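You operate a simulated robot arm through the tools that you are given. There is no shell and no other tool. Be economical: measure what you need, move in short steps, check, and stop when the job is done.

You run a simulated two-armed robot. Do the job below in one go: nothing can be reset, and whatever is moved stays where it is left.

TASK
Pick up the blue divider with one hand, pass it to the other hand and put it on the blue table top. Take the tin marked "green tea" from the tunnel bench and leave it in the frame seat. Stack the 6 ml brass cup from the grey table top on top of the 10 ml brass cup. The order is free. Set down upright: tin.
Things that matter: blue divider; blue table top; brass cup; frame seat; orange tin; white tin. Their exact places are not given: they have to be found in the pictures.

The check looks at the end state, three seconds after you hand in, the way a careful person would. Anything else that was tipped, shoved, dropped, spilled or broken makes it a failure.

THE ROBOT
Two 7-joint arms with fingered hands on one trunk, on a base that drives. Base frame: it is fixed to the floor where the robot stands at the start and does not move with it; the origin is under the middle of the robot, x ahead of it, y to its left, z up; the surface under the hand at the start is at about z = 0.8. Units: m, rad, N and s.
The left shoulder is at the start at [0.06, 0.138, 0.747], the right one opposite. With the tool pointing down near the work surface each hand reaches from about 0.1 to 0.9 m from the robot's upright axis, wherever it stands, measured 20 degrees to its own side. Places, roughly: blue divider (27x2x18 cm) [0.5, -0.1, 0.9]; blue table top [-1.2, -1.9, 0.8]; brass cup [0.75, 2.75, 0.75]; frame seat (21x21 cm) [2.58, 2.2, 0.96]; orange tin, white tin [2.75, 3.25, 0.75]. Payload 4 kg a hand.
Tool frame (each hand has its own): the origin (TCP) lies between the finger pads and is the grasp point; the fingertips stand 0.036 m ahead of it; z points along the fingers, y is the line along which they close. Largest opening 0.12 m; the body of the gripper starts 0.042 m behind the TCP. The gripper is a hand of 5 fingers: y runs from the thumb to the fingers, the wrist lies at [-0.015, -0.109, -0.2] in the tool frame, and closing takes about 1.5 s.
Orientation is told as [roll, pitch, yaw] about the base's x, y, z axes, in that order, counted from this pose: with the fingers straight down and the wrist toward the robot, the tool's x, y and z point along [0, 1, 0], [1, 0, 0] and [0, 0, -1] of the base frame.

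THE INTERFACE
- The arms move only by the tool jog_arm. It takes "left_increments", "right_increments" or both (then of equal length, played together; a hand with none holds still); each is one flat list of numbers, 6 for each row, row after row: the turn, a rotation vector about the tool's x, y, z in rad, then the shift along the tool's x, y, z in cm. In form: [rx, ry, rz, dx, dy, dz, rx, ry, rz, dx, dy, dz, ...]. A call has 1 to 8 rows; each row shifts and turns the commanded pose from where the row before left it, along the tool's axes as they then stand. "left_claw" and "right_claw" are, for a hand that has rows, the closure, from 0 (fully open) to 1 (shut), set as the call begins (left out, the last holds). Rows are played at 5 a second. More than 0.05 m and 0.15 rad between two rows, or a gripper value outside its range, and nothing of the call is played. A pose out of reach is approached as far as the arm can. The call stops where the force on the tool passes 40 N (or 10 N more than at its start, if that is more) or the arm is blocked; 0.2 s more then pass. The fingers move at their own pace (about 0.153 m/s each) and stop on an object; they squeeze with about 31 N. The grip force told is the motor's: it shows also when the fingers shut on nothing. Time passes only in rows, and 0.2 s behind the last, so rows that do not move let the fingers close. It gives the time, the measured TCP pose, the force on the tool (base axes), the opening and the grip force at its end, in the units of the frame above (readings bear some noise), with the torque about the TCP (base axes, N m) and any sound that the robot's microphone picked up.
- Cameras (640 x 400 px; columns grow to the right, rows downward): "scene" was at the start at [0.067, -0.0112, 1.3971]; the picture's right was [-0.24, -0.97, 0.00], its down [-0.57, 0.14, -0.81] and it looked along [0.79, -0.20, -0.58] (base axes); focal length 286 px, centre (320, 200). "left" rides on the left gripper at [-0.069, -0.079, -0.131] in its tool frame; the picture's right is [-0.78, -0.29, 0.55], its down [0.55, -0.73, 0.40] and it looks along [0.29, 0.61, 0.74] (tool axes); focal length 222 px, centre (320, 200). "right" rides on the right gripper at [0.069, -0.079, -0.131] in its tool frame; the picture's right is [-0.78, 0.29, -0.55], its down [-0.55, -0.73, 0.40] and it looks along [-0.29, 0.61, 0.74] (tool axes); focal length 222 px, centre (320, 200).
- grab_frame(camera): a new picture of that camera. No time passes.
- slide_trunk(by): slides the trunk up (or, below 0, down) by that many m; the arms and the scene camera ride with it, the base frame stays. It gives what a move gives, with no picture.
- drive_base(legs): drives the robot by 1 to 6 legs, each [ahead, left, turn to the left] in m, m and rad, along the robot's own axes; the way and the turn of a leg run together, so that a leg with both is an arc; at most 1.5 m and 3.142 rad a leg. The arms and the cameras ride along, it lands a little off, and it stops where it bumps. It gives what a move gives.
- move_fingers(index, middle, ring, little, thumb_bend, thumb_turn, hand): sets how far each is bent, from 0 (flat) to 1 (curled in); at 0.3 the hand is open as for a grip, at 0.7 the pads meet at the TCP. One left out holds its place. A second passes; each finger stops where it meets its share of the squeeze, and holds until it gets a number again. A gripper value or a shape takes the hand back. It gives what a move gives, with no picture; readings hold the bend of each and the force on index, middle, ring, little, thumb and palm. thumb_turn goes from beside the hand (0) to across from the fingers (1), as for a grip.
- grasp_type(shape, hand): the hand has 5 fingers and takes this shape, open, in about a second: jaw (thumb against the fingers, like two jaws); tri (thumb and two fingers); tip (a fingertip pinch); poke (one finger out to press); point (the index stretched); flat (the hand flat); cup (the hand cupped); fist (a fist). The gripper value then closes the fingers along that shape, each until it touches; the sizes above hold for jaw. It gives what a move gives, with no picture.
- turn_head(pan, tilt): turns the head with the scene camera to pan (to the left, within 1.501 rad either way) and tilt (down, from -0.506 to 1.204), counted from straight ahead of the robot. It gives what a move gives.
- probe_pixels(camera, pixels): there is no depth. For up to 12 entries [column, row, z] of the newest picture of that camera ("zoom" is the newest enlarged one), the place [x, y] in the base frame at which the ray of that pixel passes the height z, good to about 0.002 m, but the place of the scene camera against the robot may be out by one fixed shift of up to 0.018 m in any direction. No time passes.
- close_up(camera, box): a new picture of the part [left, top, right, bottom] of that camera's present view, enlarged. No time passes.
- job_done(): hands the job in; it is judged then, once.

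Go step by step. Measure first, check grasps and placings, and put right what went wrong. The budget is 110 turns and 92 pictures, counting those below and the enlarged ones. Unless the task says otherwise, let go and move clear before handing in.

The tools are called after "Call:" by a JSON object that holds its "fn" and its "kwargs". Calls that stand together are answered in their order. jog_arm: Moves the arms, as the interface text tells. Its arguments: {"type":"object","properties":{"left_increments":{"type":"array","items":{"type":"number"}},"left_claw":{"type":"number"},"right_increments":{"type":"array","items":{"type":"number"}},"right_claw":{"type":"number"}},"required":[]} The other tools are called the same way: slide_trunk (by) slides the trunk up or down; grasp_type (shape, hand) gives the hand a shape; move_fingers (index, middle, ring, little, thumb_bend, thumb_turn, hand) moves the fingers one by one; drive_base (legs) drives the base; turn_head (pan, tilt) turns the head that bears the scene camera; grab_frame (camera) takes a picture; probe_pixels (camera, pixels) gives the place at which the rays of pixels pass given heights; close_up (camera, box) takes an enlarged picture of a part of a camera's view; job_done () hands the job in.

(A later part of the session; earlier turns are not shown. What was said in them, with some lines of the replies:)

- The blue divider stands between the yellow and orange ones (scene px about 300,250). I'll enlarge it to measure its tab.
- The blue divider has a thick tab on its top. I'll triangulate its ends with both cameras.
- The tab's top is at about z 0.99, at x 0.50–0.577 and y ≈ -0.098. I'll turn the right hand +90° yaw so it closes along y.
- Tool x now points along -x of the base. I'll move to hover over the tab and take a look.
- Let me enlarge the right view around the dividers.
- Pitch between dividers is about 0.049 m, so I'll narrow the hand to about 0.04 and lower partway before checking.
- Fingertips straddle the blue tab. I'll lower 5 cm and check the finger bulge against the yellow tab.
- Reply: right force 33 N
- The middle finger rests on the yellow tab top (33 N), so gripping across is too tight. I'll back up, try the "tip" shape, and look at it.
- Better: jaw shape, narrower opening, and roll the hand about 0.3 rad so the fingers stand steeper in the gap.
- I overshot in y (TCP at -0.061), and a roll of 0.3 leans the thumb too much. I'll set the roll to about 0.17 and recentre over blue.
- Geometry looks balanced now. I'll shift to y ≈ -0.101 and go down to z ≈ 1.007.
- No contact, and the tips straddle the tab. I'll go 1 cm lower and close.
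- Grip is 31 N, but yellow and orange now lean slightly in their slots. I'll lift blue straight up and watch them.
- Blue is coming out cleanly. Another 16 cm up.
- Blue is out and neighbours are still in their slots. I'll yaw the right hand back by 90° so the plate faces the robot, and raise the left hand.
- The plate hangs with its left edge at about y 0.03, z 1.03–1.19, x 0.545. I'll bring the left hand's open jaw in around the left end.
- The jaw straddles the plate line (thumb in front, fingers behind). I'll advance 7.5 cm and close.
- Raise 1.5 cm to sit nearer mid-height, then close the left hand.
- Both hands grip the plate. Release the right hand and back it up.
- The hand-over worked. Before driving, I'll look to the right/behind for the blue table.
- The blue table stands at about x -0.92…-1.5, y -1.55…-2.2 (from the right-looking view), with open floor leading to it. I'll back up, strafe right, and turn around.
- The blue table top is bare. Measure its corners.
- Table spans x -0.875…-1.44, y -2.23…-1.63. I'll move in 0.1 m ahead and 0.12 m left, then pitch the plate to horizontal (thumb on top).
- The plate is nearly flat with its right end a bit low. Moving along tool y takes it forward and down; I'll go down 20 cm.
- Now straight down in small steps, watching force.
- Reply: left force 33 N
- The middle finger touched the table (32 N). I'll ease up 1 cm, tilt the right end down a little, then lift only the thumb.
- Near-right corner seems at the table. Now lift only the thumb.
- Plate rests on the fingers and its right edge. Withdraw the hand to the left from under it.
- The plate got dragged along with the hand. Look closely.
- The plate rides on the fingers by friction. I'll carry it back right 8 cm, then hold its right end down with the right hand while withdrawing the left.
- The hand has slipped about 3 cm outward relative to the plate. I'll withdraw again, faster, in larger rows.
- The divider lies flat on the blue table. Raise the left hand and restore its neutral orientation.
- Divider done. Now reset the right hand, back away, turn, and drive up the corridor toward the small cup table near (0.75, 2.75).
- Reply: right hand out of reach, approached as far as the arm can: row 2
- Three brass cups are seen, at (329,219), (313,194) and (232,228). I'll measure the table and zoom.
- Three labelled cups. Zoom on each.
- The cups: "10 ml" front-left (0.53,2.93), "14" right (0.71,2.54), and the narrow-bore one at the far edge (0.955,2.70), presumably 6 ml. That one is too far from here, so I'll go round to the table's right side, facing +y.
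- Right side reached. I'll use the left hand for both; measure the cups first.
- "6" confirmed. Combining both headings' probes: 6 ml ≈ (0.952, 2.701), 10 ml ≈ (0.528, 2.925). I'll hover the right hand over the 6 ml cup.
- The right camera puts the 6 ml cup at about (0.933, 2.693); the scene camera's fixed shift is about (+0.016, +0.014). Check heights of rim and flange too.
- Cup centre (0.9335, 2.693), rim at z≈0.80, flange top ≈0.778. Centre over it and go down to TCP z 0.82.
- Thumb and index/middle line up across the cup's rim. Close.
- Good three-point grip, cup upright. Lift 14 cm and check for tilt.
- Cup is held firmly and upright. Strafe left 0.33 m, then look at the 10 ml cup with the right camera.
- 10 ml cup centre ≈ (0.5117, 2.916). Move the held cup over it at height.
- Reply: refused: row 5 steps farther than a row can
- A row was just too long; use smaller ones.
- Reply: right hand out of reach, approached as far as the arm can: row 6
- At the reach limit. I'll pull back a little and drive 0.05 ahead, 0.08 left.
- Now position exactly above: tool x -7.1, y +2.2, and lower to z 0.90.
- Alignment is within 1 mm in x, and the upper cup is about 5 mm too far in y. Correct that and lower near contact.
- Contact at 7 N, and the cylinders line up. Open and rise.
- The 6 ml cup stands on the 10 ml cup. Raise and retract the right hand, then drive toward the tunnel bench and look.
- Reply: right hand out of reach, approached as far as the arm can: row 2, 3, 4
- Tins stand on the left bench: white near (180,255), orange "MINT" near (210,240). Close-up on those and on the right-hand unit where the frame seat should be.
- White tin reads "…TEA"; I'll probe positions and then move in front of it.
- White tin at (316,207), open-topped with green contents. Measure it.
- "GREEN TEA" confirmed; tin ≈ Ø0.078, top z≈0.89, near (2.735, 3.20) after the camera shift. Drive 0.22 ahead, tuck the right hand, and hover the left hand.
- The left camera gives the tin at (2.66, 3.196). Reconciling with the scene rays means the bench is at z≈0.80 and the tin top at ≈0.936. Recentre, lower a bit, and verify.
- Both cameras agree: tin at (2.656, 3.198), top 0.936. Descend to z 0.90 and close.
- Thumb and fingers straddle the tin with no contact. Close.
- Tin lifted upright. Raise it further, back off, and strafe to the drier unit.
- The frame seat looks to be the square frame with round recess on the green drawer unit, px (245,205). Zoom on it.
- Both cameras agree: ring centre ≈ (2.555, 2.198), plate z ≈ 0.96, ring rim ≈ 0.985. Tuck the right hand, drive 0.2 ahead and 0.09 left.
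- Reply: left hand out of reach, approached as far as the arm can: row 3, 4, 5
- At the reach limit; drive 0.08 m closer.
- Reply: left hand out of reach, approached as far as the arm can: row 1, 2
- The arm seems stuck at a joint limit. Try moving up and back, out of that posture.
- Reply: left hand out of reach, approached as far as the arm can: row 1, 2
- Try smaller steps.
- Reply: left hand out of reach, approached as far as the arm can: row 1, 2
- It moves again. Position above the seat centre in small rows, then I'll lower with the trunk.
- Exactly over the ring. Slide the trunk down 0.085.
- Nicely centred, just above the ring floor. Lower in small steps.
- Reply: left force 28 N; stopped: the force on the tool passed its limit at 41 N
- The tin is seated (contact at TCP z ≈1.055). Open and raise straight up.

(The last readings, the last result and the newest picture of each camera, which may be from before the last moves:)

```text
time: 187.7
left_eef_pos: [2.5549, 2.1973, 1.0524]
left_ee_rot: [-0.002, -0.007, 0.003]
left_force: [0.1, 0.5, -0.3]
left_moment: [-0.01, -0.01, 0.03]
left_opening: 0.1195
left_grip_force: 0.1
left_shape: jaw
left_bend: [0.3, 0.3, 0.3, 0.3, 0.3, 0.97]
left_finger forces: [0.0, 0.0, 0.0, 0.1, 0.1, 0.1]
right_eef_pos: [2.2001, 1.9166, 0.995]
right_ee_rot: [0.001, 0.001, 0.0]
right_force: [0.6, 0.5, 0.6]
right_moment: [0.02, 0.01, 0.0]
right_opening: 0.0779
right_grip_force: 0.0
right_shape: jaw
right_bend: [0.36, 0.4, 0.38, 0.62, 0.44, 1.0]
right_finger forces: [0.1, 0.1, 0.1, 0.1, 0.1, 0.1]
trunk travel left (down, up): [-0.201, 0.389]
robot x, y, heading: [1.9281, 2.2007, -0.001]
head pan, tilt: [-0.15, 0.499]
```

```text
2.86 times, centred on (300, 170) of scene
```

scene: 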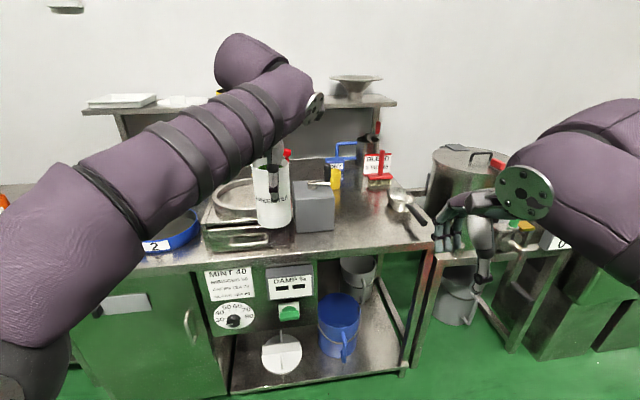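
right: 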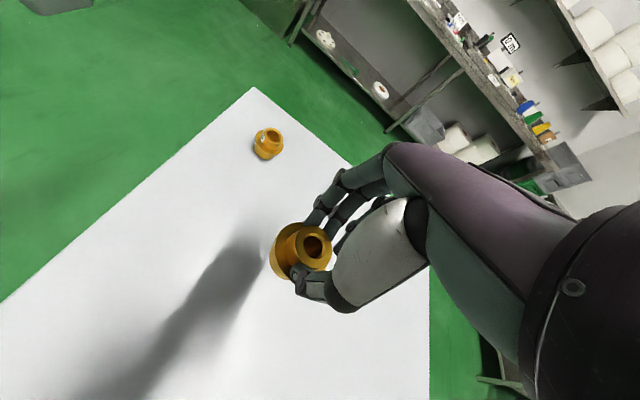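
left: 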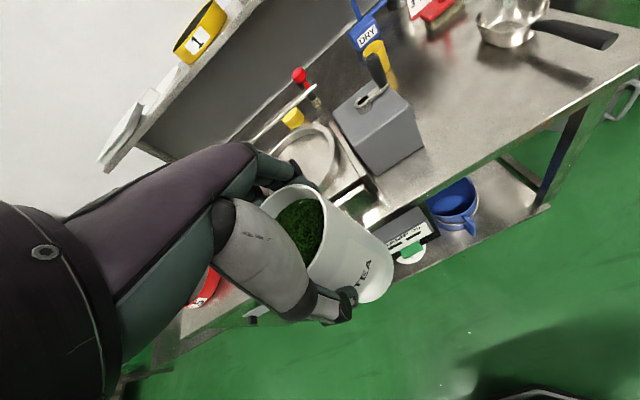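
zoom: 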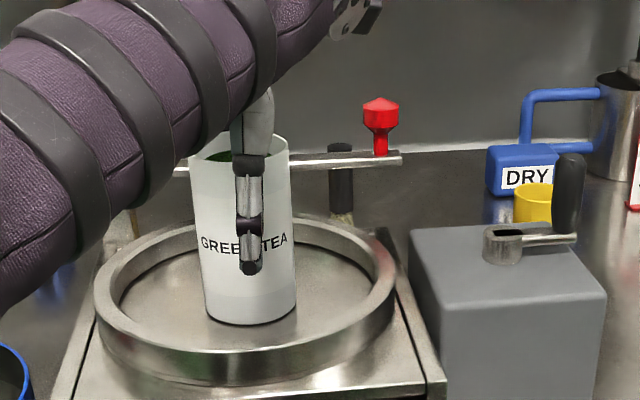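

Tin stands in the ring, hand open. Raise with the trunk and back away.

Call:
{"fn": "slide_trunk", "kwargs": {"by": 0.2}}

Call:
{"fn": "drive_base", "kwargs": {"legs": [[-0.4, 0, 0]]}}

Call:
{"fn": "grab_frame", "kwargs": {"camera": "scene"}}

```text
time: 189.9
left_eef_pos: [2.5564, 2.1973, 1.2514]
left_ee_rot: [-0.004, -0.007, 0.003]
left_force: [-0.8, 0.0, -0.6]
left_moment: [0.02, 0.01, -0.01]
left_opening: 0.1196
left_grip_force: 0.2
left_shape: jaw
left_bend: [0.3, 0.3, 0.3, 0.3, 0.3, 0.97]
left_finger forces: [0.1, 0.0, 0.0, 0.0, 0.0, 0.1]
right_eef_pos: [2.2011, 1.9162, 1.1963]
right_ee_rot: [0.0, 0.001, -0.001]
right_force: [0.2, 0.4, 0.7]
right_moment: [0.01, 0.04, 0.0]
right_opening: 0.078
right_grip_force: 0.0
right_shape: jaw
right_bend: [0.36, 0.4, 0.38, 0.62, 0.44, 1.0]
right_finger forces: [0.0, 0.0, 0.1, 0.0, 0.0, 0.0]
trunk travel left (down, up): [-0.401, 0.189]
robot x, y, heading: [1.93, 2.1991, 0.005]
head pan, tilt: [-0.15, 0.499]
```

```text
time: 192.4
left_eef_pos: [2.1542, 2.1944, 1.2532]
left_ee_rot: [-0.004, -0.007, 0.001]
left_force: [-0.8, -0.6, -0.2]
left_moment: [0.0, 0.0, 0.01]
left_opening: 0.1197
left_grip_force: 0.1
left_shape: jaw
left_bend: [0.3, 0.3, 0.3, 0.3, 0.3, 0.97]
left_finger forces: [0.0, 0.1, 0.0, 0.0, 0.1, 0.0]
right_eef_pos: [1.7985, 1.9158, 1.196]
right_ee_rot: [-0.001, 0.001, 0.0]
right_force: [-0.5, 0.0, 0.6]
right_moment: [-0.03, 0.02, 0.03]
right_opening: 0.0779
right_grip_force: 0.0
right_shape: jaw
right_bend: [0.36, 0.4, 0.38, 0.62, 0.44, 1.0]
right_finger forces: [0.0, 0.0, 0.0, 0.1, 0.0, 0.1]
trunk travel left (down, up): [-0.401, 0.189]
robot x, y, heading: [1.5292, 2.2016, -0.003]
head pan, tilt: [-0.15, 0.499]
```

```text
0 pictures are left
```

scene: 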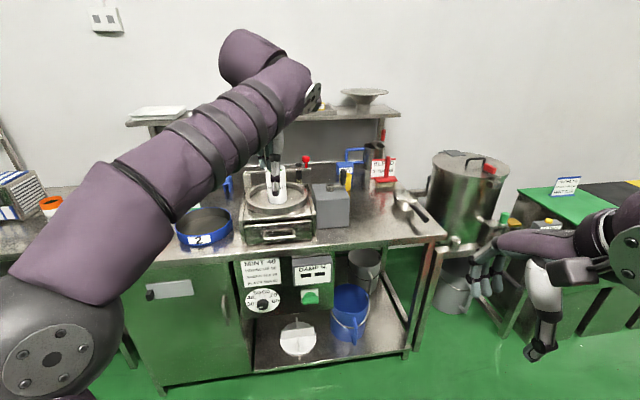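

The last picture shows the white tin upright in the ring on the unit, around (275,190), with both hands clear and nothing else disturbed there. Handing in.

Call:
{"fn": "job_done", "kwargs": {}}

```text
The job is handed in.
```

I did all three tasks and handed the job in; the result of the check hasn't come back.

- **Blue divider:** I lifted it with the right hand, passed it to the left in the air, and it lies flat on the blue table top.
- **Green tea tin:** it stands upright inside the ring on the drawer unit, which I took to be the frame seat.
- **Brass cups:** the 6 ml cup is stacked on the 10 ml cup.

**Possible problem:** while I was gripping the blue divider, the yellow and orange dividers got pushed and leaned slightly in their slots. They were still in their slots when I last saw them, and I didn't straighten them, so the check might count this as a shove.
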